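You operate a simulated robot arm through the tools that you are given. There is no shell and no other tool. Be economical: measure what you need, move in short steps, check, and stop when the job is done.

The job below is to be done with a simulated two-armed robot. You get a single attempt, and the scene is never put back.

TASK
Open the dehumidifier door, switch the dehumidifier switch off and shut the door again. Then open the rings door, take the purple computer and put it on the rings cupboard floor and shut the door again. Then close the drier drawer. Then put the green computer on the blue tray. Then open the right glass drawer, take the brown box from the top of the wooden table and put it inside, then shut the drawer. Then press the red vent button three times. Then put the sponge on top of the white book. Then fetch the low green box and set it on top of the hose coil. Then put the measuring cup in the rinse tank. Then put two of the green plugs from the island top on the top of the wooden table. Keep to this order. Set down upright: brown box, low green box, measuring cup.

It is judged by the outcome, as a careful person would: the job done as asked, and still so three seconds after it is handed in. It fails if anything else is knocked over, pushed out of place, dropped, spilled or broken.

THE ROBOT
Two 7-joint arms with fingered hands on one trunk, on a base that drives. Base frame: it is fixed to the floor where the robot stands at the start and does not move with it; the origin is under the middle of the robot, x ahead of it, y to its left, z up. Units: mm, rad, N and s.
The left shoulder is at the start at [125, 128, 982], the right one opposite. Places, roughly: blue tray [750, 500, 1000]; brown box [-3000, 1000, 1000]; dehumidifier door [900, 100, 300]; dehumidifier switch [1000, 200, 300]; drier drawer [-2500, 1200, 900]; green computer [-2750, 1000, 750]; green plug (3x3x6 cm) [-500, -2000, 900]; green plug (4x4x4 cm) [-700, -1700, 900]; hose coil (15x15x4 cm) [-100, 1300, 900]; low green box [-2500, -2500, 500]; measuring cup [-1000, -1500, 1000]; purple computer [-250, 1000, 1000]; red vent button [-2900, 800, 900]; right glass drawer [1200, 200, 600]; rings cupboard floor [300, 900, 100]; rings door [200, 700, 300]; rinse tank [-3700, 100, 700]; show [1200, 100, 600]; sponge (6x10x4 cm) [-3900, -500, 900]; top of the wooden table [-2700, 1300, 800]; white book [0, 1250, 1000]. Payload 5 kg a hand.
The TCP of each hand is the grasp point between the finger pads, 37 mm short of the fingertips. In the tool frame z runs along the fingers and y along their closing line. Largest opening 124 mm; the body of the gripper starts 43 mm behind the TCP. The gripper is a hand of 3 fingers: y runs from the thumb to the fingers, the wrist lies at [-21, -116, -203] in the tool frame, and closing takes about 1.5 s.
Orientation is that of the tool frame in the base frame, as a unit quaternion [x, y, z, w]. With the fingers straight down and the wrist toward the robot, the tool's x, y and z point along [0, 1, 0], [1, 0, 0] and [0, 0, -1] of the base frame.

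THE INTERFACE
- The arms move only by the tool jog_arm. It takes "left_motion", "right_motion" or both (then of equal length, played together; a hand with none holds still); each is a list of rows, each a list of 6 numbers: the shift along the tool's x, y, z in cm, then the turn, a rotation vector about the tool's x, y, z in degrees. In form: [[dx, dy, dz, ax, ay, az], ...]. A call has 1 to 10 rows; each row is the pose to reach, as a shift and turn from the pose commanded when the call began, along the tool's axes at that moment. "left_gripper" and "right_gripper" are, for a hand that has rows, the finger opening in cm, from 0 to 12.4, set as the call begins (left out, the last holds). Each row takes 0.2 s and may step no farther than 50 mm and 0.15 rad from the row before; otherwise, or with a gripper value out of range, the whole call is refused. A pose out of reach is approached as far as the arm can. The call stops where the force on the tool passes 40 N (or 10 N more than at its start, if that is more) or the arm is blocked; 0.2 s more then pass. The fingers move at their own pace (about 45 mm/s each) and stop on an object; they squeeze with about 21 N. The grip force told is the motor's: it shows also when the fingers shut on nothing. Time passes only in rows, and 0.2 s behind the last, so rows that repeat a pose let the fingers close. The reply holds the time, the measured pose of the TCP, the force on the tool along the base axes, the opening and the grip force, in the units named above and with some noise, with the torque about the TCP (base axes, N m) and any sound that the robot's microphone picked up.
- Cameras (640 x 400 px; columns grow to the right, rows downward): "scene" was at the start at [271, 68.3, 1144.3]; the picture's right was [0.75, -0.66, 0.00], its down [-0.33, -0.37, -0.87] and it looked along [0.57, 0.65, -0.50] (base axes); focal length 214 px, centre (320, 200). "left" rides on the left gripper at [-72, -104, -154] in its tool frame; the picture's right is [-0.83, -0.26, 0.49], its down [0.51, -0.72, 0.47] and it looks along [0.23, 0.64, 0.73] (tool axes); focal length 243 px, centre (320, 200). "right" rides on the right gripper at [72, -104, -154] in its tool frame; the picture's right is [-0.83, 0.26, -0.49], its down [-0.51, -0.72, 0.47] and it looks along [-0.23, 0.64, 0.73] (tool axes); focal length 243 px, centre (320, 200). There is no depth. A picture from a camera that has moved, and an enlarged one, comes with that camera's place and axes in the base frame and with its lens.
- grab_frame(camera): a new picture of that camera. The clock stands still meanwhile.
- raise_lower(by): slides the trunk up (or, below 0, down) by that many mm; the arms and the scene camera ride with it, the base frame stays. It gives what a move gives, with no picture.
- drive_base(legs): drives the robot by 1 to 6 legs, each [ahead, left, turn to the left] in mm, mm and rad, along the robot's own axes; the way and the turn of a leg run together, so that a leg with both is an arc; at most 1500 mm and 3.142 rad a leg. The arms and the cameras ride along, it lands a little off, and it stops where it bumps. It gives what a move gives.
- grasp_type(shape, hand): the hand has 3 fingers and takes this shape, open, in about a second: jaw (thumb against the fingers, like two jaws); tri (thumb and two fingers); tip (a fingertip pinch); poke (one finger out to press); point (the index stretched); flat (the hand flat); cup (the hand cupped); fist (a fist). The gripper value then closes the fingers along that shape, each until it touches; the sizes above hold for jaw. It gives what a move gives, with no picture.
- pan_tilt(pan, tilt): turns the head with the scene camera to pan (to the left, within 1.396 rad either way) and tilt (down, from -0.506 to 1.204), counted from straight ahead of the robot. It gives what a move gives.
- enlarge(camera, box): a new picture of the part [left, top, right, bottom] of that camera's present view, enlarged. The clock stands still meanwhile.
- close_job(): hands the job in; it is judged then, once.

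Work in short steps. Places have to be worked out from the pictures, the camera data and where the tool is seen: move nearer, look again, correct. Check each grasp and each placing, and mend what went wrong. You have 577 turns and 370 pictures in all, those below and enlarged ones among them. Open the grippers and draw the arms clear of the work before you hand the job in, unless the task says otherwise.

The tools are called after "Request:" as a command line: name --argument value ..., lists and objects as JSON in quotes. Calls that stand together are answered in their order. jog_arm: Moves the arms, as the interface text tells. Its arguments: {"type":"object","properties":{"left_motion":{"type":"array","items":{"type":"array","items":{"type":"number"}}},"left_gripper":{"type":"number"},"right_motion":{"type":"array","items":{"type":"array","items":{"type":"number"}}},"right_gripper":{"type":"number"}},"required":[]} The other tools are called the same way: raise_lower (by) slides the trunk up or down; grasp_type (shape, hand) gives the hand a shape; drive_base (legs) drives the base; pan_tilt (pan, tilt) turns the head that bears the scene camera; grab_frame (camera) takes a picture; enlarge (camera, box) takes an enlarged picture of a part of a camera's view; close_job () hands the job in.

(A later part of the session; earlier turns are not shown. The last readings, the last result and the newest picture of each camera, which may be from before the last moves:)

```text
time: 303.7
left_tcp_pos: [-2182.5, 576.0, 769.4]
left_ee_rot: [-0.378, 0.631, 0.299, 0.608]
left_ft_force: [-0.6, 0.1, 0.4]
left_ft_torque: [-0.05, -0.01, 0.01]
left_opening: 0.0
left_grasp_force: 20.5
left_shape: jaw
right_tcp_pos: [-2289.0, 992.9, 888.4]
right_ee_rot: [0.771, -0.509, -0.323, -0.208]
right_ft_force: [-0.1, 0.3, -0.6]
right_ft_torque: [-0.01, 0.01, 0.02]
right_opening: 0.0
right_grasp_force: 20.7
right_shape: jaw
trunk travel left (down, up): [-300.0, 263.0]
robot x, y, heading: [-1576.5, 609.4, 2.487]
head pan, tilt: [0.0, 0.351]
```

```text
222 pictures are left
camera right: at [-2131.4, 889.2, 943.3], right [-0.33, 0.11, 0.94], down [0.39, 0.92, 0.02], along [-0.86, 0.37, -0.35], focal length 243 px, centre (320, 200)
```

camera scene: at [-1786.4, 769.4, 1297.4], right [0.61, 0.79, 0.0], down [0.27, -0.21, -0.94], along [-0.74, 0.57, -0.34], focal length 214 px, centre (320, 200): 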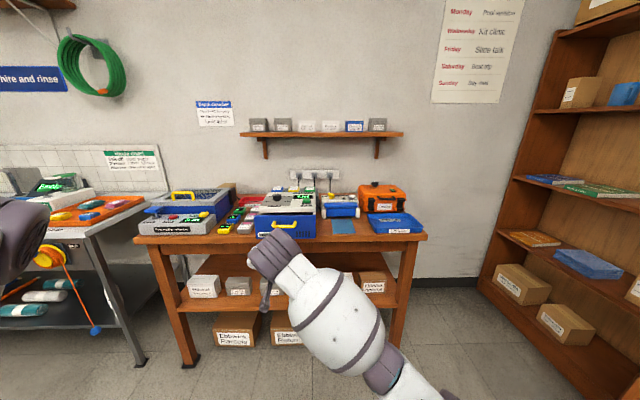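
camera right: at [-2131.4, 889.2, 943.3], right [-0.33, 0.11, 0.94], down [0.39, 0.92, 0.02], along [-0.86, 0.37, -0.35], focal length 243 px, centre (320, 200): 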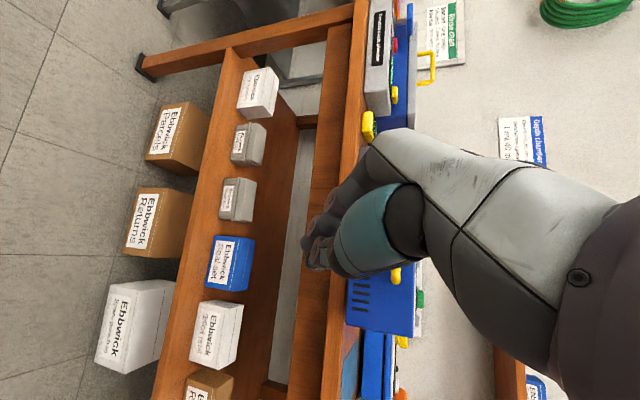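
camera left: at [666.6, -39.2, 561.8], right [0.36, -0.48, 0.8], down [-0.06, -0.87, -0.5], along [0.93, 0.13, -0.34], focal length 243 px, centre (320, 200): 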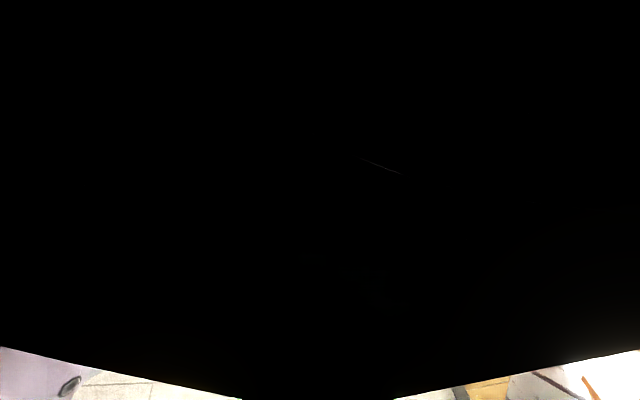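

Request:
drive_base --legs '[[250, 0, 0]]'

Request:
grab_frame --camera "scene"

Request:
enlarge --camera "scene" --box '[200, 160, 400, 280]'

```text
time: 305.5
left_tcp_pos: [-2369.3, 716.3, 770.0]
left_ee_rot: [-0.378, 0.629, 0.3, 0.609]
left_ft_force: [0.0, -0.1, 0.7]
left_ft_torque: [0.01, -0.01, 0.03]
left_opening: 0.0
left_grasp_force: 20.7
left_shape: jaw
right_tcp_pos: [-2476.4, 1126.0, 880.8]
right_ee_rot: [0.777, -0.502, -0.319, -0.207]
right_ft_force: [1.4, -2.7, -2.4]
right_ft_torque: [0.22, -0.02, 0.14]
right_opening: 0.0
right_grasp_force: 20.7
right_shape: jaw
trunk travel left (down, up): [-300.0, 263.0]
robot x, y, heading: [-1761.9, 747.8, 2.489]
head pan, tilt: [0.0, 0.351]
stopped in leg 1: the force on the tool passed its limit at 52 N (the readings are from after the stop); the commanded pose is now the measured one
```

```text
221 pictures are left
camera scene: at [-1974.2, 910.8, 1297.0], right [0.61, 0.8, 0.0], down [0.27, -0.21, -0.94], along [-0.75, 0.57, -0.34], focal length 214 px, centre (320, 200)
```

scene: 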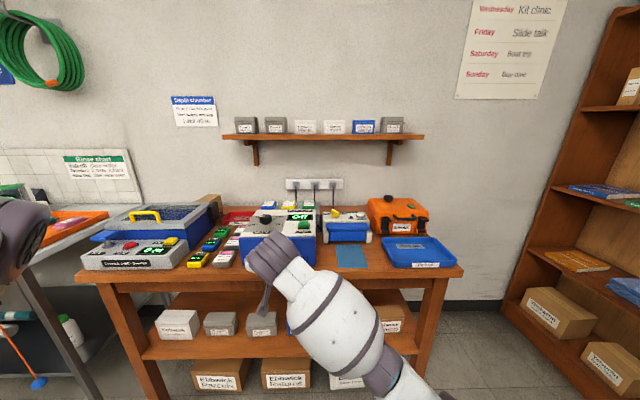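

```text
3.20 times, centred on (300, 220) of scene
camera zoom: at [-1974.2, 910.8, 1297.0], right [0.61, 0.8, 0.0], down [0.27, -0.21, -0.94], along [-0.75, 0.57, -0.34], focal length 686 px, centre (384, 136)
```

zoom: 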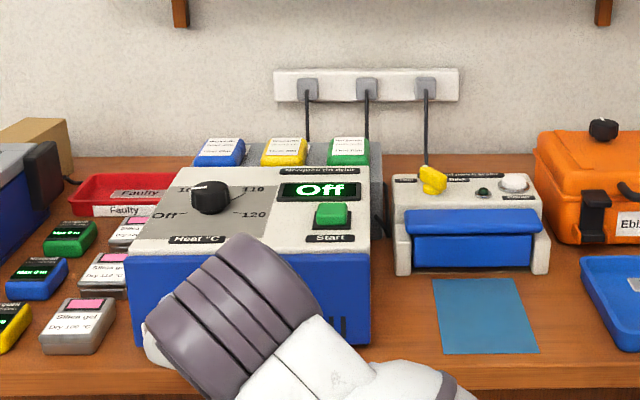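

Contact stopped the push. I back up and check whether the drawer is flush.

Request:
drive_base --legs '[[-200, 0, 0]]'

Request:
enlarge --camera "scene" --box '[220, 170, 360, 260]'

Request:
enlarge --camera "right" --box '[300, 120, 500, 320]'

```text
time: 307.1
left_tcp_pos: [-2209.2, 595.2, 769.1]
left_ee_rot: [-0.38, 0.63, 0.3, 0.607]
left_ft_force: [0.6, 0.4, 0.3]
left_ft_torque: [0.03, 0.0, 0.01]
left_opening: 0.0
left_grasp_force: 21.3
left_shape: jaw
right_tcp_pos: [-2316.1, 1006.0, 881.0]
right_ee_rot: [0.777, -0.502, -0.318, -0.207]
right_ft_force: [0.7, 0.3, 0.6]
right_ft_torque: [0.01, 0.0, -0.01]
right_opening: 0.1
right_grasp_force: 21.1
right_shape: jaw
trunk travel left (down, up): [-300.0, 263.0]
robot x, y, heading: [-1606.3, 631.1, 2.49]
head pan, tilt: [0.0, 0.351]
```

```text
4.44 times, centred on (290, 215) of scene
camera zoom: at [-1814.0, 789.2, 1297.2], right [0.61, 0.79, 0.0], down [0.27, -0.21, -0.94], along [-0.75, 0.57, -0.34], focal length 953 px, centre (453, 133)
```

zoom: 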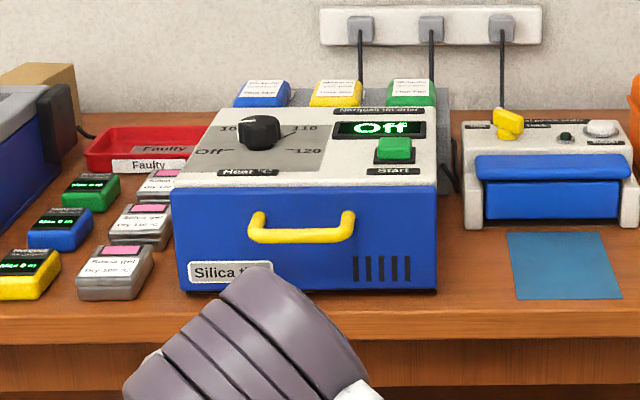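

```text
2.00 times, centred on (400, 220) of right
camera zoom: at [-2157.0, 903.7, 939.2], right [-0.34, 0.11, 0.93], down [0.38, 0.93, 0.02], along [-0.86, 0.36, -0.36], focal length 485 px, centre (160, 160)
```

zoom: 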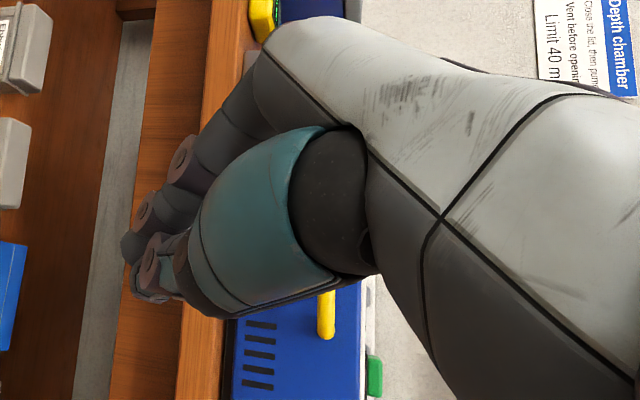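

The drawer is now flush. Next the green computer; zoom in on the small devices.

Request:
enlarge --camera "scene" --box '[215, 190, 275, 245]'

Request:
enlarge --camera "scene" --box '[120, 160, 230, 250]'

```text
7.27 times, centred on (245, 218) of scene
camera zoom: at [-1814.0, 789.2, 1297.2], right [0.61, 0.79, 0.0], down [0.27, -0.21, -0.94], along [-0.75, 0.57, -0.34], focal length 1560 px, centre (866, 73)
```

zoom: 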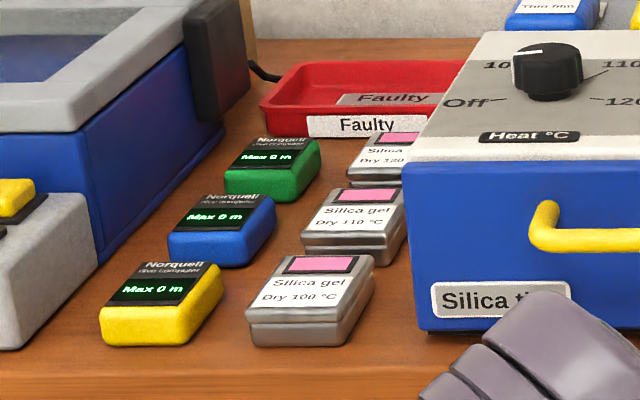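

```text
4.44 times, centred on (175, 205) of scene
camera zoom: at [-1814.0, 789.2, 1297.2], right [0.61, 0.79, 0.0], down [0.27, -0.21, -0.94], along [-0.75, 0.57, -0.34], focal length 953 px, centre (964, 178)
```

zoom: 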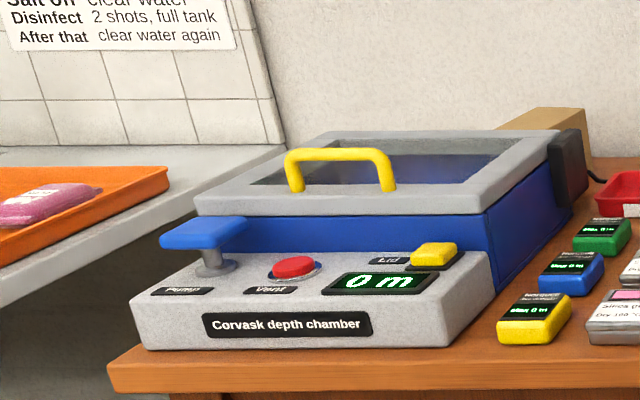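

The green dive computer is the rearmost of the three, at roughly s≈−2990, n≈−907. I turn the right hand to fingers-down with thumb toward the robot, raising it.

Request:
jog_arm --right_motion '[[-1.2, 0, -1.2, 2.6, 4.5, 6.3], [-2.4, 0, -2.4, 5.2, 9, 12.6], [-3.6, 0, -3.6, 7.8, 13.6, 18.9], [-4.8, 0, -4.8, 10.4, 18.1, 25.2], [-6, 0, -6, 13, 22.7, 31.5], [-7.2, 0, -7.2, 15.6, 27.2, 37.8], [-8.4, 0, -8.4, 18.2, 31.7, 44.1], [-9.6, 0, -9.6, 20.8, 36.3, 50.4], [-10.6, 0, -10.6, 23.4, 40.8, 56.7]]' --right_gripper 9.5

Request:
grab_frame --camera "scene"

```text
time: 309.1
left_tcp_pos: [-2208.8, 593.8, 770.9]
left_ee_rot: [-0.379, 0.63, 0.3, 0.607]
left_ft_force: [-0.4, -0.5, 0.5]
left_ft_torque: [-0.01, -0.01, -0.01]
left_opening: 0.0
left_grasp_force: 20.6
left_shape: jaw
right_tcp_pos: [-2315.5, 1004.5, 1031.1]
right_ee_rot: [-0.456, 0.89, -0.003, -0.001]
right_ft_force: [0.5, -0.1, -0.8]
right_ft_torque: [-0.03, -0.02, 0.01]
right_opening: 94.8
right_grasp_force: 0.1
right_shape: jaw
trunk travel left (down, up): [-300.0, 263.0]
robot x, y, heading: [-1601.7, 627.7, 2.487]
head pan, tilt: [0.0, 0.351]
```

```text
215 pictures are left
camera scene: at [-1813.9, 788.8, 1297.3], right [0.61, 0.79, 0.0], down [0.27, -0.21, -0.94], along [-0.75, 0.57, -0.34], focal length 214 px, centre (320, 200)
```

scene: 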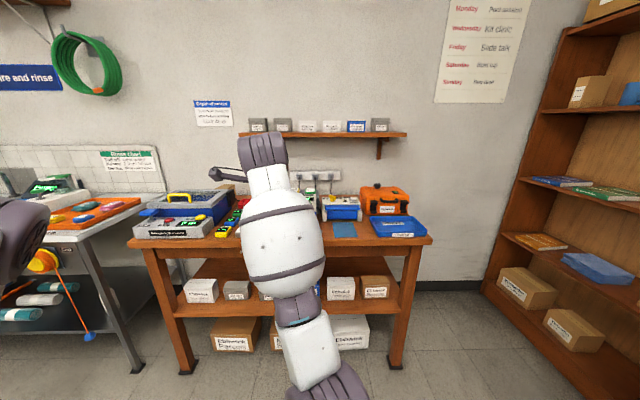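

Now move left and forward toward the green computer, staying high.

Request:
drive_base --legs '[[0, 260, 0], [400, 0, 0]]'

Request:
pan_tilt --pan 0.0 --tilt 0.6

Request:
grab_frame --camera "scene"

Request:
grab_frame --camera "right"

```text
time: 314.1
left_tcp_pos: [-2685.8, 631.3, 770.3]
left_ee_rot: [-0.378, 0.63, 0.299, 0.608]
left_ft_force: [-0.2, 0.0, 0.1]
left_ft_torque: [-0.02, 0.02, 0.01]
left_opening: 0.0
left_grasp_force: 21.2
left_shape: jaw
right_tcp_pos: [-2791.9, 1043.0, 1030.9]
right_ee_rot: [-0.455, 0.89, -0.002, 0.0]
right_ft_force: [-0.1, 0.2, 0.1]
right_ft_torque: [-0.03, 0.04, 0.0]
right_opening: 95.2
right_grasp_force: 0.1
right_shape: jaw
trunk travel left (down, up): [-300.0, 263.0]
robot x, y, heading: [-2082.1, 663.8, 2.488]
head pan, tilt: [0.0, 0.351]
```

```text
time: 314.9
left_tcp_pos: [-2685.3, 630.8, 770.0]
left_ee_rot: [-0.378, 0.631, 0.299, 0.608]
left_ft_force: [0.3, -0.1, 0.2]
left_ft_torque: [0.01, -0.02, 0.02]
left_opening: 0.0
left_grasp_force: 21.1
left_shape: jaw
right_tcp_pos: [-2791.4, 1043.9, 1030.8]
right_ee_rot: [-0.454, 0.891, -0.003, -0.001]
right_ft_force: [1.8, 0.2, -0.5]
right_ft_torque: [0.01, 0.01, 0.02]
right_opening: 94.9
right_grasp_force: 0.1
right_shape: jaw
trunk travel left (down, up): [-300.0, 263.0]
robot x, y, heading: [-2079.9, 663.9, 2.486]
head pan, tilt: [0.0, 0.6]
```

```text
214 pictures are left
camera scene: at [-2286.1, 822.0, 1274.5], right [0.61, 0.79, 0.0], down [0.45, -0.34, -0.83], along [-0.65, 0.5, -0.56], focal length 214 px, centre (320, 200)
```

scene: 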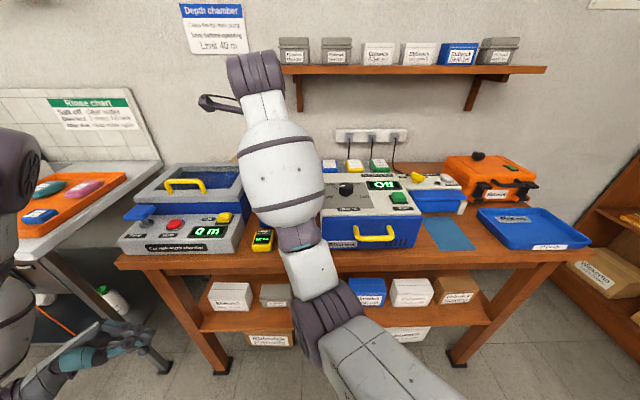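

```text
213 pictures are left
camera right: at [-2751.3, 924.7, 1184.5], right [0.27, 0.83, 0.49], down [0.88, -0.01, -0.47], along [-0.38, 0.56, -0.73], focal length 243 px, centre (320, 200)
```

right: 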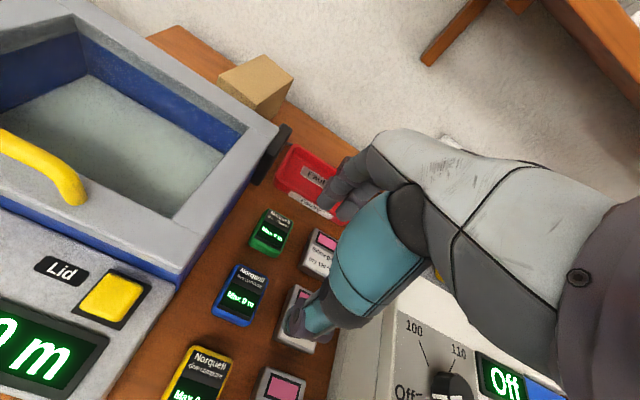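

The wrist view shows the green computer clearly; it is about 93 mm ahead and 10 mm left of the TCP. I move over it and descend partway.

Request:
jog_arm --right_motion '[[0.5, 4.6, 0, 0, 0, 0], [1, 9.3, 0, 0, 0, 0], [1, 9.3, 4, 0, 0, 0], [1, 9.3, 8, 0, 0, 0], [1, 9.3, 12, 0, 0, 0]]'

Request:
grab_frame --camera "right"

```text
time: 316.1
left_tcp_pos: [-2685.6, 631.3, 768.8]
left_ee_rot: [-0.377, 0.631, 0.299, 0.608]
left_ft_force: [0.5, 0.2, -0.3]
left_ft_torque: [0.0, -0.01, 0.03]
left_opening: 0.0
left_grasp_force: 21.4
left_shape: jaw
right_tcp_pos: [-2873.3, 1090.5, 908.7]
right_ee_rot: [-0.454, 0.891, -0.002, 0.0]
right_ft_force: [0.1, 0.3, 0.2]
right_ft_torque: [-0.01, -0.05, 0.0]
right_opening: 95.0
right_grasp_force: 0.1
right_shape: jaw
trunk travel left (down, up): [-300.0, 263.0]
robot x, y, heading: [-2078.4, 663.5, 2.492]
head pan, tilt: [0.0, 0.6]
```

```text
212 pictures are left
camera right: at [-2833.8, 972.0, 1062.4], right [0.27, 0.83, 0.49], down [0.88, -0.01, -0.47], along [-0.38, 0.56, -0.73], focal length 243 px, centre (320, 200)
```

right: 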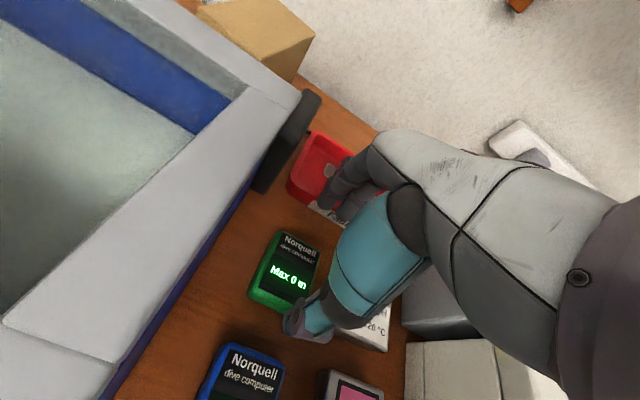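

Request:
jog_arm --right_motion '[[0.5, 0, 2.5, 0, 0, 0], [0.5, 0, 5, 0, 0, 0], [0.5, 0, 6.3, 0, 0, 0], [0.5, 0, 7, 0, 0, 0], [0.5, 0, 7.6, 0, 0, 0]]'

Request:
grab_frame --camera "right"

```text
time: 316.6
left_tcp_pos: [-2684.4, 631.7, 771.5]
left_ee_rot: [-0.377, 0.631, 0.3, 0.608]
left_ft_force: [-1.2, 0.6, 0.1]
left_ft_torque: [0.0, -0.01, -0.04]
left_opening: 0.0
left_grasp_force: 20.6
left_shape: jaw
right_tcp_pos: [-2876.9, 1085.8, 888.4]
right_ee_rot: [-0.456, 0.89, 0.007, -0.007]
right_ft_force: [9.7, -4.7, 22.1]
right_ft_torque: [1.05, 0.75, -0.3]
right_opening: 92.3
right_grasp_force: 0.1
right_shape: jaw
trunk travel left (down, up): [-300.0, 263.0]
robot x, y, heading: [-2077.0, 665.6, 2.484]
head pan, tilt: [0.0, 0.6]
stopped in row 2 (right hand): the force on the tool passed its limit at 48 N (the readings are from after the stop); the commanded pose is now the measured one
```

```text
211 pictures are left
camera right: at [-2833.0, 965.7, 1039.4], right [0.28, 0.82, 0.49], down [0.87, -0.01, -0.49], along [-0.4, 0.57, -0.72], focal length 243 px, centre (320, 200)
```

right: 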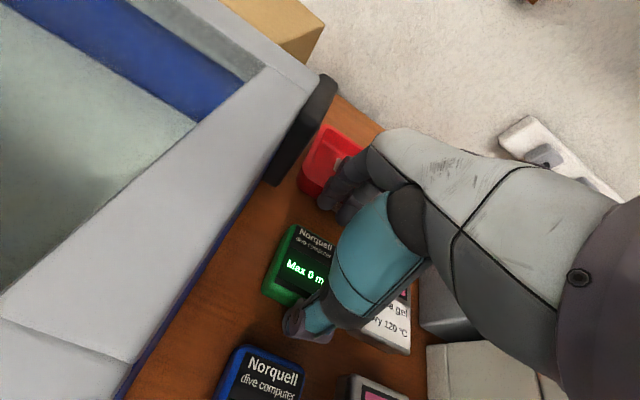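

The far fingers met the red tray's rim. I lift, narrow to 78 mm, shift 6 mm toward me and descend again.

Request:
jog_arm --right_motion '[[0, -0.3, -1.5, 0, 0, 0], [0, -0.6, -2, 0, 0, 0], [0, -0.6, -2, 0, 0, 0], [0, -0.6, -2, 0, 0, 0]]' --right_gripper 7.6

Request:
jog_arm --right_motion '[[0, 0, 2, 0, 0, 0], [0, 0, 4, 0, 0, 0], [0, 0, 5.5, 0, 0, 0], [0, 0, 6.2, 0, 0, 0], [0, 0, 6.8, 0, 0, 0], [0, 0, 7.4, 0, 0, 0]]'

Request:
grab_frame --camera "right"

```text
time: 317.6
left_tcp_pos: [-2685.5, 630.5, 769.4]
left_ee_rot: [-0.378, 0.631, 0.299, 0.608]
left_ft_force: [1.0, 0.5, 0.5]
left_ft_torque: [0.02, 0.0, 0.05]
left_opening: 0.1
left_grasp_force: 21.1
left_shape: jaw
right_tcp_pos: [-2871.8, 1083.5, 903.4]
right_ee_rot: [-0.456, 0.89, 0.004, -0.005]
right_ft_force: [0.0, 0.2, 0.0]
right_ft_torque: [-0.04, 0.0, 0.0]
right_opening: 76.5
right_grasp_force: 0.1
right_shape: jaw
trunk travel left (down, up): [-300.0, 263.0]
robot x, y, heading: [-2081.7, 662.1, 2.484]
head pan, tilt: [0.0, 0.6]
```

```text
time: 318.2
left_tcp_pos: [-2685.1, 631.6, 770.3]
left_ee_rot: [-0.377, 0.631, 0.3, 0.608]
left_ft_force: [-0.4, -0.8, -0.3]
left_ft_torque: [0.0, 0.0, -0.01]
left_opening: 0.1
left_grasp_force: 20.2
left_shape: jaw
right_tcp_pos: [-2873.9, 1083.5, 878.3]
right_ee_rot: [-0.456, 0.89, 0.013, -0.011]
right_ft_force: [3.1, -1.6, 18.0]
right_ft_torque: [-0.52, -0.68, -0.04]
right_opening: 75.9
right_grasp_force: 0.0
right_shape: jaw
trunk travel left (down, up): [-300.0, 263.0]
robot x, y, heading: [-2079.1, 662.2, 2.484]
head pan, tilt: [0.0, 0.6]
stopped in row 3 (right hand): the force on the tool passed its limit at 50 N (the readings are from after the stop); the commanded pose is now the measured one
```

```text
210 pictures are left
camera right: at [-2829.2, 961.7, 1029.8], right [0.29, 0.82, 0.49], down [0.87, -0.01, -0.5], along [-0.41, 0.57, -0.71], focal length 243 px, centre (320, 200)
```

right: 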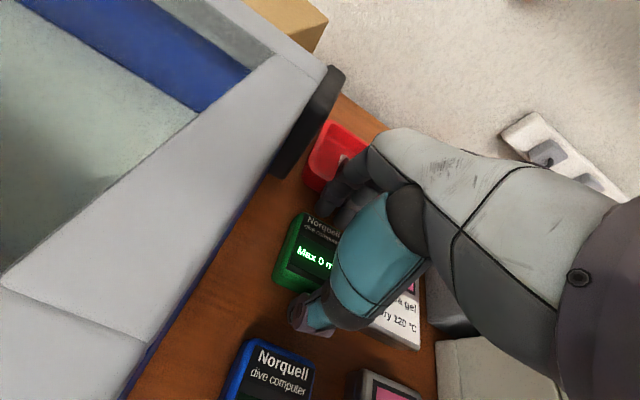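

Judging by the torque, the thumb tip rests on the table just in front of the computer: the table top is higher (~838) than assumed, so the jaws already straddle it. I lift 3 mm and close.

Request:
jog_arm --right_motion '[[0, 0, -0.4, 0, 0, 0], [0, 0, -0.4, 0, 0, 0], [0, 0, -0.4, 0, 0, 0], [0, 0, -0.4, 0, 0, 0], [0, 0, -0.4, 0, 0, 0], [0, 0, -0.4, 0, 0, 0]]' --right_gripper 0

Request:
grab_frame --camera "right"

```text
time: 319.6
left_tcp_pos: [-2686.0, 631.4, 769.0]
left_ee_rot: [-0.377, 0.632, 0.299, 0.607]
left_ft_force: [0.1, -0.1, -0.2]
left_ft_torque: [-0.04, 0.01, 0.01]
left_opening: 0.0
left_grasp_force: 21.3
left_shape: jaw
right_tcp_pos: [-2874.7, 1082.6, 878.1]
right_ee_rot: [-0.456, 0.89, 0.011, -0.01]
right_ft_force: [1.0, -0.9, 1.3]
right_ft_torque: [-0.13, -0.06, -0.03]
right_opening: 58.5
right_grasp_force: 21.3
right_shape: jaw
trunk travel left (down, up): [-300.0, 263.0]
robot x, y, heading: [-2078.5, 664.0, 2.485]
head pan, tilt: [0.0, 0.6]
```

```text
209 pictures are left
camera right: at [-2830.3, 962.1, 1030.5], right [0.29, 0.82, 0.49], down [0.87, -0.01, -0.49], along [-0.4, 0.57, -0.72], focal length 243 px, centre (320, 200)
```

right: 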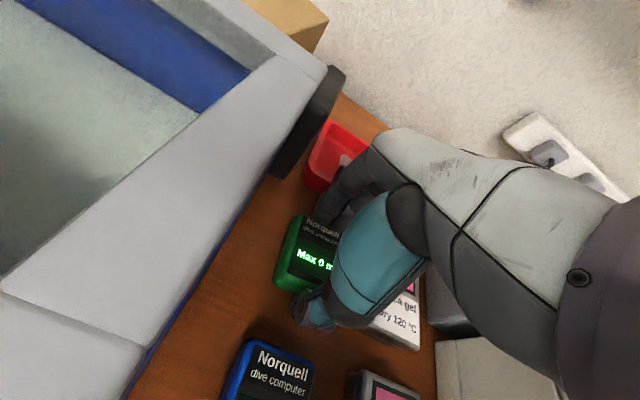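

Gripped something 58 mm wide. Lift and check.

Request:
jog_arm --right_motion '[[0, 0, -1.5, 0, 0, 0], [0, 0, -4, 0, 0, 0], [0, 0, -8, 0, 0, 0], [0, 0, -12, 0, 0, 0], [0, 0, -16, 0, 0, 0]]'

Request:
grab_frame --camera "right"

```text
time: 320.8
left_tcp_pos: [-2684.7, 633.1, 770.4]
left_ee_rot: [-0.378, 0.631, 0.299, 0.608]
left_ft_force: [-0.3, 0.0, -0.3]
left_ft_torque: [0.0, -0.01, -0.01]
left_opening: 0.1
left_grasp_force: 20.7
left_shape: jaw
right_tcp_pos: [-2867.2, 1079.9, 1041.0]
right_ee_rot: [-0.455, 0.89, 0.009, -0.009]
right_ft_force: [0.5, -1.0, -1.3]
right_ft_torque: [0.02, 0.03, 0.01]
right_opening: 58.2
right_grasp_force: 21.1
right_shape: jaw
trunk travel left (down, up): [-300.0, 263.0]
robot x, y, heading: [-2080.8, 664.0, 2.484]
head pan, tilt: [0.0, 0.6]
```

```text
208 pictures are left
camera right: at [-2822.5, 960.5, 1191.9], right [0.29, 0.82, 0.49], down [0.87, -0.01, -0.49], along [-0.4, 0.57, -0.72], focal length 243 px, centre (320, 200)
```

right: 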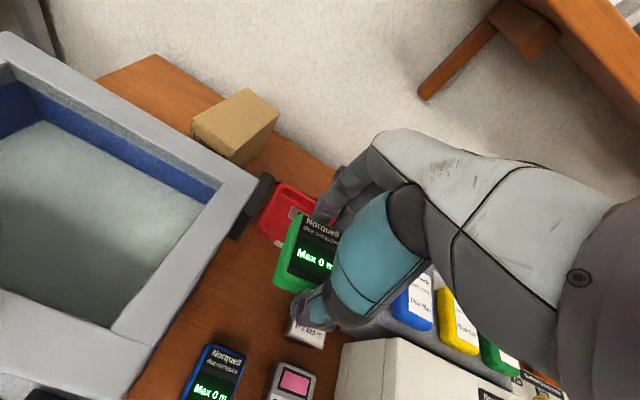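

The green computer is held. I back off, turn to face the main bench and travel to the blue "Repairs" tray.

Request:
drive_base --legs '[[-550, 0, 0], [0, 0, -1.567], [200, 0, 0], [0, -1000, 0], [0, -800, 0]]'

Request:
pan_tilt --pan 0.0 --tilt 0.5

Request:
grab_frame --camera "scene"

```text
time: 344.6
left_tcp_pos: [-106.9, 74.5, 770.0]
left_ee_rot: [0.164, 0.717, -0.205, 0.646]
left_ft_force: [-0.6, 0.3, 0.6]
left_ft_torque: [0.0, 0.0, 0.02]
left_opening: 0.0
left_grasp_force: 21.2
left_shape: jaw
right_tcp_pos: [335.4, 276.1, 1040.4]
right_ee_rot: [0.287, 0.958, 0.014, 0.0]
right_ft_force: [0.2, -0.1, -1.3]
right_ft_torque: [0.02, -0.01, 0.03]
right_opening: 57.8
right_grasp_force: 21.4
right_shape: jaw
trunk travel left (down, up): [-300.0, 263.0]
robot x, y, heading: [-50.2, -530.0, 0.957]
head pan, tilt: [0.0, 0.6]
```

```text
time: 345.3
left_tcp_pos: [-105.3, 75.2, 769.6]
left_ee_rot: [0.165, 0.717, -0.204, 0.646]
left_ft_force: [0.0, 0.8, -1.0]
left_ft_torque: [0.01, 0.0, -0.02]
left_opening: 0.0
left_grasp_force: 20.9
left_shape: jaw
right_tcp_pos: [335.8, 276.1, 1039.7]
right_ee_rot: [0.287, 0.958, 0.014, -0.001]
right_ft_force: [-0.7, 0.1, -2.2]
right_ft_torque: [-0.01, 0.0, -0.01]
right_opening: 58.0
right_grasp_force: 20.9
right_shape: jaw
trunk travel left (down, up): [-300.0, 263.0]
robot x, y, heading: [-48.4, -532.6, 0.957]
head pan, tilt: [0.0, 0.499]
```

```text
207 pictures are left
camera scene: at [102.0, -314.6, 1283.5], right [0.82, -0.58, 0.0], down [-0.28, -0.39, -0.88], along [0.51, 0.72, -0.48], focal length 214 px, centre (320, 200)
```

scene: 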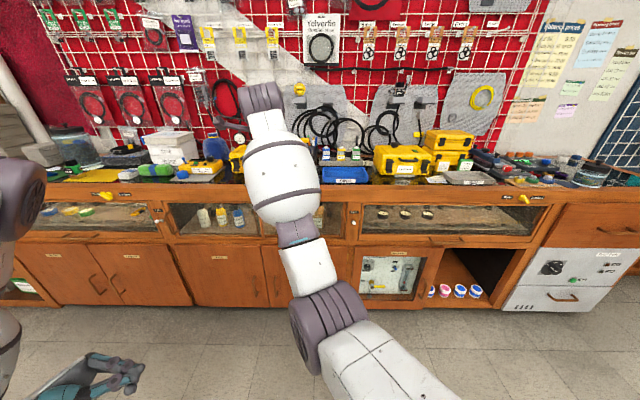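

Request:
drive_base --legs '[[0, -260, -0.035], [330, 0, 0]]'

Request:
grab_frame --camera "scene"

Request:
grab_frame --camera "right"

```text
time: 350.0
left_tcp_pos: [332.4, 185.5, 770.3]
left_ee_rot: [0.178, 0.713, -0.217, 0.642]
left_ft_force: [-0.6, -0.6, 0.1]
left_ft_torque: [-0.01, 0.0, -0.02]
left_opening: 0.2
left_grasp_force: 21.0
left_shape: jaw
right_tcp_pos: [783.0, 369.3, 1040.9]
right_ee_rot: [0.307, 0.952, 0.015, 0.001]
right_ft_force: [0.5, -0.5, -1.8]
right_ft_torque: [0.02, 0.0, -0.01]
right_opening: 58.2
right_grasp_force: 20.8
right_shape: jaw
trunk travel left (down, up): [-300.0, 263.0]
robot x, y, heading: [364.8, -418.8, 0.917]
head pan, tilt: [0.0, 0.499]
```

```text
206 pictures are left
camera scene: at [524.8, -211.5, 1283.6], right [0.79, -0.61, 0.0], down [-0.29, -0.38, -0.88], along [0.53, 0.7, -0.48], focal length 214 px, centre (320, 200)
```

scene: 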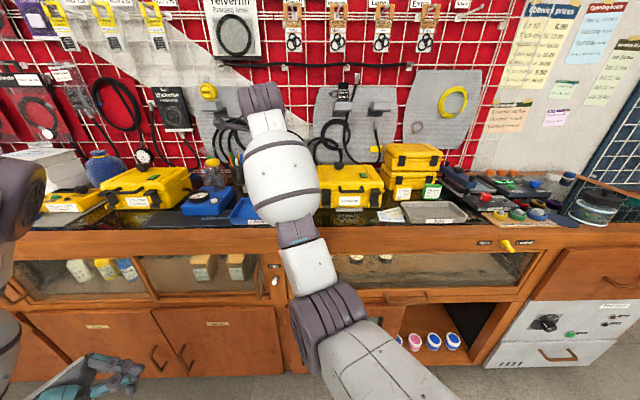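

```text
205 pictures are left
camera right: at [659.4, 323.3, 1191.6], right [0.82, -0.29, 0.49], down [0.0, -0.87, -0.49], along [0.57, 0.4, -0.72], focal length 243 px, centre (320, 200)
```

right: 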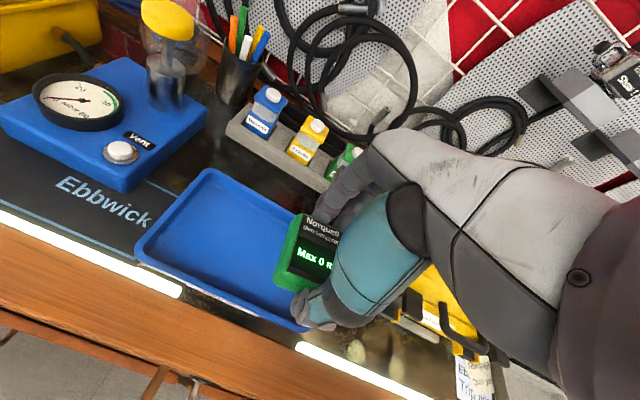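

I move 70 mm left over the tray's centre and lower.

Request:
jog_arm --right_motion '[[3.5, 0.7, 0, 0, 0, 0], [7, 1.5, 0, 0, 0, 0], [7, 1.5, 4, 0, 0, 0], [7, 1.5, 8, 0, 0, 0], [7, 1.5, 10, 0, 0, 0]]'

Request:
jog_arm --right_motion '[[0, 0, 0.6, 0, 0, 0], [0, 0, 1.2, 0, 0, 0], [0, 0, 1.8, 0, 0, 0], [0, 0, 2.4, 0, 0, 0], [0, 0, 3, 0, 0, 0], [0, 0, 3.6, 0, 0, 0]]'

Request:
grab_frame --camera "right"

```text
time: 351.2
left_tcp_pos: [333.6, 185.5, 770.6]
left_ee_rot: [0.178, 0.713, -0.218, 0.642]
left_ft_force: [0.0, -0.2, 0.0]
left_ft_torque: [0.01, 0.01, -0.02]
left_opening: 0.0
left_grasp_force: 21.2
left_shape: jaw
right_tcp_pos: [732.8, 425.5, 941.6]
right_ee_rot: [0.306, 0.952, 0.015, 0.0]
right_ft_force: [0.0, -0.2, -0.9]
right_ft_torque: [0.01, -0.01, 0.01]
right_opening: 57.6
right_grasp_force: 21.0
right_shape: jaw
trunk travel left (down, up): [-300.0, 263.0]
robot x, y, heading: [367.0, -421.9, 0.918]
head pan, tilt: [0.0, 0.499]
```

```text
time: 352.0
left_tcp_pos: [332.5, 185.3, 770.8]
left_ee_rot: [0.178, 0.713, -0.218, 0.642]
left_ft_force: [1.3, 0.4, 0.5]
left_ft_torque: [-0.03, -0.02, -0.03]
left_opening: 0.1
left_grasp_force: 21.5
left_shape: jaw
right_tcp_pos: [731.0, 425.9, 933.4]
right_ee_rot: [0.305, 0.952, 0.021, 0.0]
right_ft_force: [-3.3, -6.2, 24.0]
right_ft_torque: [-1.18, 0.7, -0.03]
right_opening: 56.9
right_grasp_force: 21.3
right_shape: jaw
trunk travel left (down, up): [-300.0, 263.0]
robot x, y, heading: [365.8, -420.5, 0.911]
head pan, tilt: [0.0, 0.499]
stopped in row 4 (right hand): the force on the tool passed its limit at 53 N (the readings are from after the stop); the commanded pose is now the measured one
```

```text
204 pictures are left
camera right: at [608.7, 377.2, 1083.8], right [0.82, -0.29, 0.49], down [0.0, -0.86, -0.51], along [0.57, 0.42, -0.71], focal length 243 px, centre (320, 200)
```

right: 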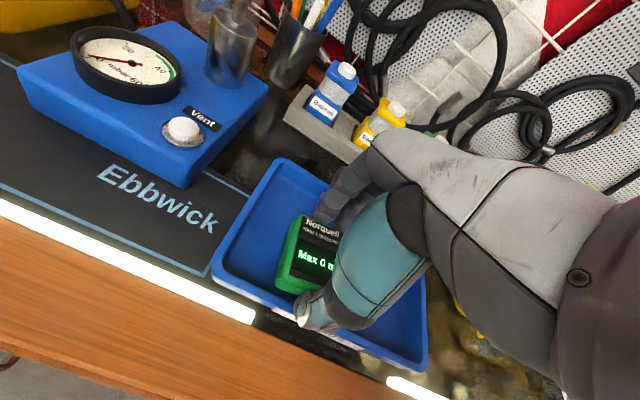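

The thumb touches the tray's front rim; I raise slightly, shift 22 mm further in and lower again.

Request:
jog_arm --right_motion '[[0, 0, -1, 0, 0, 0], [0, 2.2, -1, 0, 0, 0], [0, 2.2, 0, 0, 0, 0], [0, 2.2, 0.7, 0, 0, 0], [0, 2.2, 1.2, 0, 0, 0], [0, 2.2, 1.7, 0, 0, 0], [0, 2.2, 2.2, 0, 0, 0], [0, 2.2, 2.7, 0, 0, 0]]'

Request:
grab_frame --camera "right"

```text
time: 353.8
left_tcp_pos: [333.6, 186.2, 770.5]
left_ee_rot: [0.18, 0.712, -0.217, 0.643]
left_ft_force: [0.6, -0.3, -0.7]
left_ft_torque: [-0.03, 0.0, -0.02]
left_opening: 0.0
left_grasp_force: 21.4
left_shape: jaw
right_tcp_pos: [744.6, 446.4, 915.9]
right_ee_rot: [0.305, 0.952, 0.026, 0.0]
right_ft_force: [-2.6, -5.2, 17.4]
right_ft_torque: [-0.98, 0.64, 0.07]
right_opening: 56.8
right_grasp_force: 20.7
right_shape: jaw
trunk travel left (down, up): [-300.0, 263.0]
robot x, y, heading: [368.3, -418.3, 0.92]
head pan, tilt: [0.0, 0.499]
stopped in row 8 (right hand): the force on the tool passed its limit at 45 N (the readings are from after the stop); the commanded pose is now the measured one
```

```text
203 pictures are left
camera right: at [621.6, 396.3, 1064.3], right [0.82, -0.29, 0.49], down [0.0, -0.86, -0.52], along [0.57, 0.42, -0.7], focal length 243 px, centre (320, 200)
```

right: 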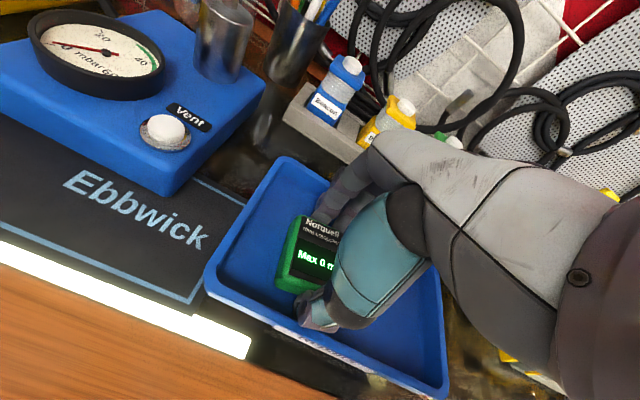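

On the tray floor now. Release and lift.

Request:
jog_arm --right_motion '[[0, 0, -0.3, 0, 0, 0], [0, 0, -0.3, 0, 0, 0], [0, 0, -0.3, 0, 0, 0], [0, 0, -3, 0, 0, 0], [0, 0, -7, 0, 0, 0], [0, 0, -11, 0, 0, 0], [0, 0, -15, 0, 0, 0]]' --right_gripper 7.6

Request:
grab_frame --camera "right"

```text
time: 355.4
left_tcp_pos: [331.9, 185.6, 769.8]
left_ee_rot: [0.179, 0.713, -0.218, 0.642]
left_ft_force: [-0.5, 0.2, 0.7]
left_ft_torque: [0.03, 0.07, -0.02]
left_opening: 0.0
left_grasp_force: 20.9
left_shape: jaw
right_tcp_pos: [745.8, 438.9, 1063.5]
right_ee_rot: [0.306, 0.952, 0.024, 0.0]
right_ft_force: [-0.1, -0.1, -0.5]
right_ft_torque: [-0.01, -0.03, 0.03]
right_opening: 75.7
right_grasp_force: 0.1
right_shape: jaw
trunk travel left (down, up): [-300.0, 263.0]
robot x, y, heading: [367.2, -420.6, 0.91]
head pan, tilt: [0.0, 0.499]
```

```text
202 pictures are left
camera right: at [622.7, 390.3, 1212.3], right [0.82, -0.29, 0.49], down [0.0, -0.86, -0.51], along [0.57, 0.42, -0.71], focal length 243 px, centre (320, 200)
```

right: 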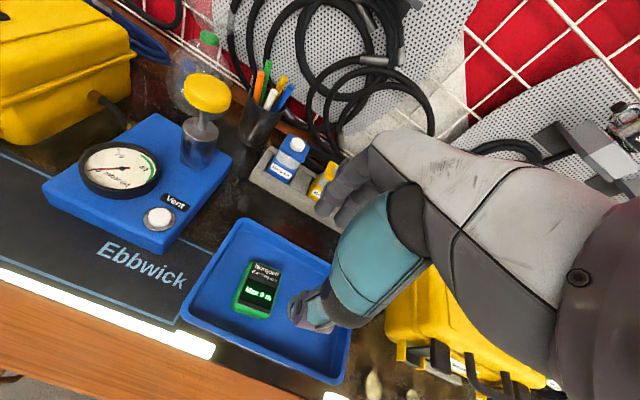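

Green computer is in the blue tray. Now the right glass drawer: I go to look at its lock lever and handle.

Request:
drive_base --legs '[[-250, 0, 0], [0, -520, 0.01]]'

Request:
pan_tilt --pan -0.1 --tilt 0.6

Request:
grab_frame --camera "scene"

Request:
enlarge --camera "scene" --box '[370, 150, 530, 250]'

```text
time: 361.9
left_tcp_pos: [584.1, -329.6, 769.8]
left_ee_rot: [0.176, 0.713, -0.217, 0.643]
left_ft_force: [-0.2, -0.4, 0.2]
left_ft_torque: [0.0, 0.01, 0.0]
left_opening: 0.0
left_grasp_force: 20.6
left_shape: jaw
right_tcp_pos: [996.1, -72.7, 1061.8]
right_ee_rot: [0.304, 0.952, 0.024, 0.0]
right_ft_force: [0.2, 0.6, -0.1]
right_ft_torque: [-0.01, -0.01, -0.02]
right_opening: 75.7
right_grasp_force: 0.0
right_shape: jaw
trunk travel left (down, up): [-300.0, 263.0]
robot x, y, heading: [618.9, -936.4, 0.923]
head pan, tilt: [0.0, 0.499]
```

```text
time: 362.5
left_tcp_pos: [583.9, -330.3, 769.1]
left_ee_rot: [0.177, 0.713, -0.216, 0.643]
left_ft_force: [0.2, -0.8, -0.4]
left_ft_torque: [0.01, 0.04, 0.0]
left_opening: 0.1
left_grasp_force: 20.9
left_shape: jaw
right_tcp_pos: [995.3, -73.0, 1063.0]
right_ee_rot: [0.303, 0.953, 0.023, 0.001]
right_ft_force: [0.3, 0.5, -0.4]
right_ft_torque: [0.02, 0.02, 0.0]
right_opening: 75.4
right_grasp_force: 0.1
right_shape: jaw
trunk travel left (down, up): [-300.0, 263.0]
robot x, y, heading: [620.7, -933.6, 0.924]
head pan, tilt: [-0.099, 0.6]
```

```text
201 pictures are left
camera scene: at [783.5, -733.4, 1274.5], right [0.73, -0.68, 0.0], down [-0.38, -0.41, -0.83], along [0.56, 0.61, -0.56], focal length 214 px, centre (320, 200)
```

scene: 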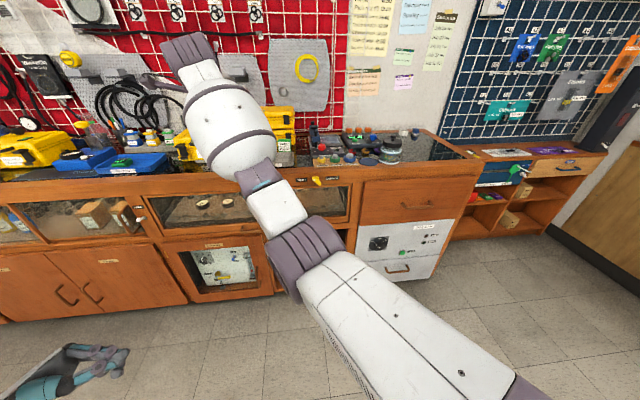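

```text
4.00 times, centred on (450, 200) of scene
camera zoom: at [783.5, -733.4, 1274.5], right [0.73, -0.68, 0.0], down [-0.38, -0.41, -0.83], along [0.56, 0.61, -0.56], focal length 858 px, centre (-200, 200)
```

zoom: 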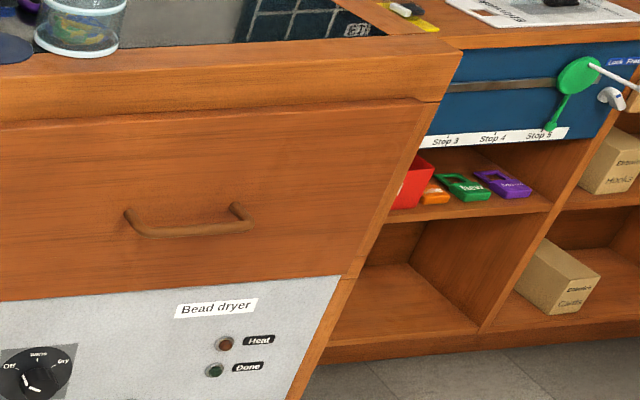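

Request:
enlarge --camera "scene" --box '[270, 150, 360, 215]'

```text
6.15 times, centred on (315, 182) of scene
camera zoom: at [783.5, -733.4, 1274.5], right [0.73, -0.68, 0.0], down [-0.38, -0.41, -0.83], along [0.56, 0.61, -0.56], focal length 1320 px, centre (351, 308)
```

zoom: 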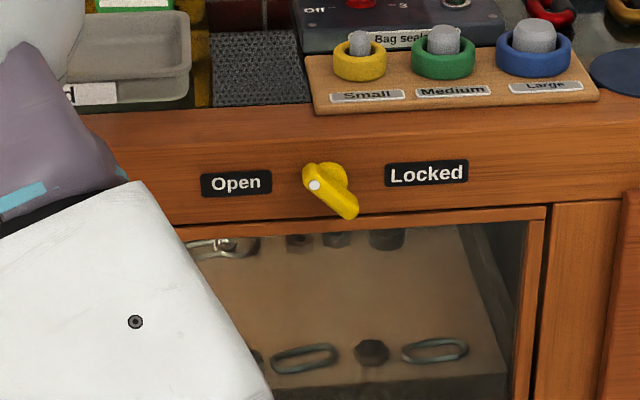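

The lever's white mark points at "Open", so I'll simply try pulling. I pitch the right hand to point forward (thumb below, fingers above) so it can straddle the horizontal bar, and lower the trunk.

Request:
jog_arm --right_motion '[[-1, -2.5, 0, -8.4, 0, 0], [-2, -5, 0, -16.8, 0, 0], [-3, -7.5, 0, -25.2, 0, 0], [-4, -10, 0, -33.6, 0, 0], [-5, -12.5, 0, -42, 0, 0], [-6, -15, 0, -50.4, 0, 0], [-7, -17.5, 0, -58.8, 0, 0], [-8, -20, 0, -67.2, 0, 0], [-9, -22.5, 0, -75.6, 0, 0], [-10, -25, 0, -84, 0, 0]]'

Request:
raise_lower --by -200

Request:
grab_frame --camera "scene"

```text
time: 364.7
left_tcp_pos: [582.8, -329.8, 769.1]
left_ee_rot: [0.176, 0.713, -0.215, 0.644]
left_ft_force: [-0.1, -0.1, 0.0]
left_ft_torque: [0.01, -0.01, 0.03]
left_opening: 0.3
left_grasp_force: 20.7
left_shape: jaw
right_tcp_pos: [930.8, -337.2, 1049.6]
right_ee_rot: [0.224, 0.691, 0.656, 0.202]
right_ft_force: [1.0, 0.3, 0.5]
right_ft_torque: [-0.01, -0.06, -0.02]
right_opening: 75.9
right_grasp_force: 0.2
right_shape: jaw
trunk travel left (down, up): [-300.0, 263.0]
robot x, y, heading: [619.8, -935.3, 0.919]
head pan, tilt: [-0.099, 0.6]
```

```text
time: 367.1
left_tcp_pos: [581.3, -333.1, 719.6]
left_ee_rot: [0.208, 0.702, -0.182, 0.656]
left_ft_force: [-0.4, -0.6, -0.4]
left_ft_torque: [-0.04, 0.05, 0.01]
left_opening: 0.0
left_grasp_force: 21.5
left_shape: jaw
right_tcp_pos: [909.6, -343.9, 1004.8]
right_ee_rot: [0.216, 0.673, 0.678, 0.203]
right_ft_force: [0.1, 0.3, 0.1]
right_ft_torque: [-0.02, 0.0, 0.02]
right_opening: 76.0
right_grasp_force: 0.2
right_shape: jaw
trunk travel left (down, up): [-199.0, 364.0]
robot x, y, heading: [621.9, -939.2, 0.928]
head pan, tilt: [-0.099, 0.6]
stopped: the arm was blocked; the commanded pose is now the measured one
```

```text
198 pictures are left
camera scene: at [800.8, -710.9, 1173.0], right [0.73, -0.68, 0.0], down [-0.38, -0.41, -0.83], along [0.56, 0.61, -0.56], focal length 214 px, centre (320, 200)
```

scene: 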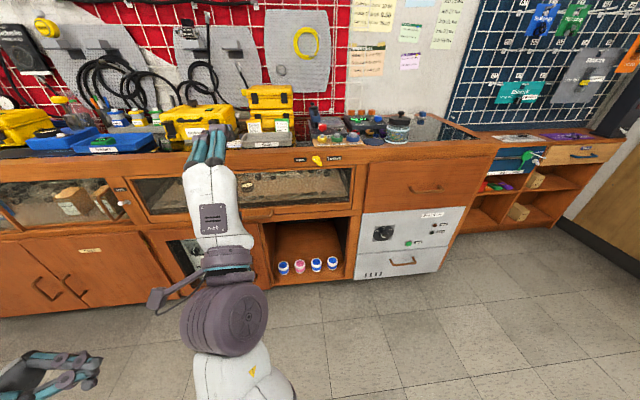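

The arms touch each other. I move the left hand 20 cm out to the left and then continue lowering.

Request:
jog_arm --left_motion '[[0, 0, -4, 0, 0, 0], [0, 0, -8, 0, 0, 0], [0, 0, -12, 0, 0, 0], [0, 0, -16, 0, 0, 0], [0, 0, -20, 0, 0, 0]]'

Request:
raise_lower --by -150

Request:
grab_frame --camera "scene"

```text
time: 368.3
left_tcp_pos: [409.7, -226.5, 731.2]
left_ee_rot: [0.208, 0.702, -0.183, 0.656]
left_ft_force: [-0.1, 0.2, -0.4]
left_ft_torque: [-0.02, 0.01, 0.0]
left_opening: 0.0
left_grasp_force: 20.4
left_shape: jaw
right_tcp_pos: [908.7, -344.7, 1006.4]
right_ee_rot: [0.217, 0.67, 0.679, 0.204]
right_ft_force: [0.0, 0.4, -0.1]
right_ft_torque: [0.01, 0.0, -0.04]
right_opening: 75.9
right_grasp_force: 0.0
right_shape: jaw
trunk travel left (down, up): [-199.0, 364.0]
robot x, y, heading: [622.5, -934.7, 0.921]
head pan, tilt: [-0.099, 0.6]
```

```text
time: 370.3
left_tcp_pos: [405.0, -238.2, 771.0]
left_ee_rot: [0.245, 0.685, -0.142, 0.671]
left_ft_force: [-0.9, -0.9, 1.1]
left_ft_torque: [0.01, 0.03, -0.01]
left_opening: 0.3
left_grasp_force: 20.3
left_shape: jaw
right_tcp_pos: [877.9, -366.7, 1052.4]
right_ee_rot: [0.212, 0.647, 0.704, 0.203]
right_ft_force: [-0.6, -0.6, 0.2]
right_ft_torque: [-0.01, 0.03, 0.06]
right_opening: 75.8
right_grasp_force: 0.0
right_shape: jaw
trunk travel left (down, up): [-193.0, 371.0]
robot x, y, heading: [621.2, -936.0, 0.925]
head pan, tilt: [-0.099, 0.6]
stopped: the arm was blocked; the commanded pose is now the measured one
```

```text
197 pictures are left
camera scene: at [802.5, -708.8, 1164.7], right [0.73, -0.68, 0.0], down [-0.38, -0.41, -0.83], along [0.56, 0.61, -0.56], focal length 214 px, centre (320, 200)
```

scene: 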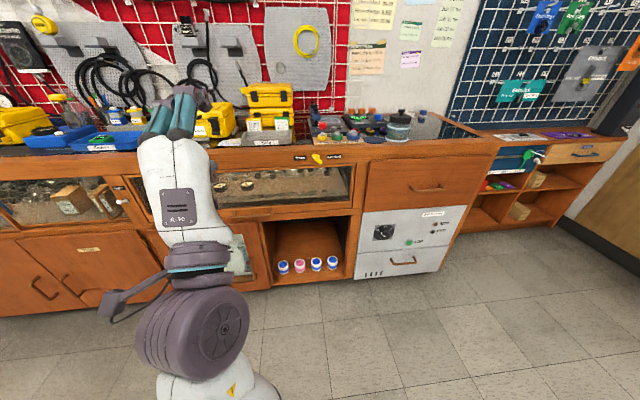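

Request:
pan_tilt --pan 0.5 --tilt 1.15

Request:
grab_frame --camera "scene"

```text
time: 371.3
left_tcp_pos: [406.2, -237.0, 770.4]
left_ee_rot: [0.245, 0.685, -0.142, 0.672]
left_ft_force: [-0.4, -0.4, 0.8]
left_ft_torque: [0.0, 0.02, 0.01]
left_opening: 0.0
left_grasp_force: 20.9
left_shape: jaw
right_tcp_pos: [878.3, -368.1, 1053.8]
right_ee_rot: [0.213, 0.645, 0.706, 0.202]
right_ft_force: [0.3, 0.2, 0.6]
right_ft_torque: [-0.04, -0.02, 0.03]
right_opening: 75.8
right_grasp_force: 0.1
right_shape: jaw
trunk travel left (down, up): [-193.0, 371.0]
robot x, y, heading: [623.1, -934.7, 0.923]
head pan, tilt: [0.499, 1.15]
```

```text
196 pictures are left
camera scene: at [751.6, -713.9, 1121.9], right [0.99, -0.15, 0.0], down [-0.14, -0.9, -0.41], along [0.06, 0.4, -0.91], focal length 214 px, centre (320, 200)
```

scene: 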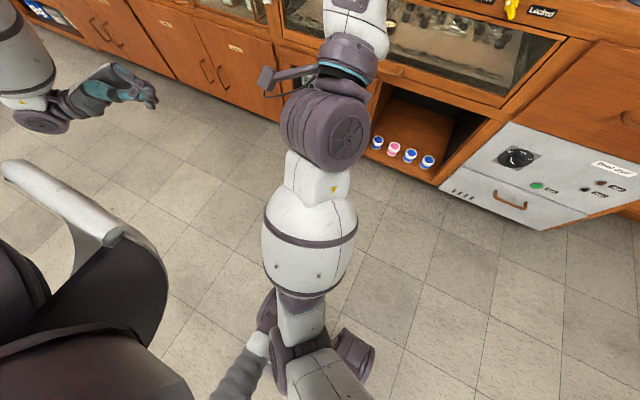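

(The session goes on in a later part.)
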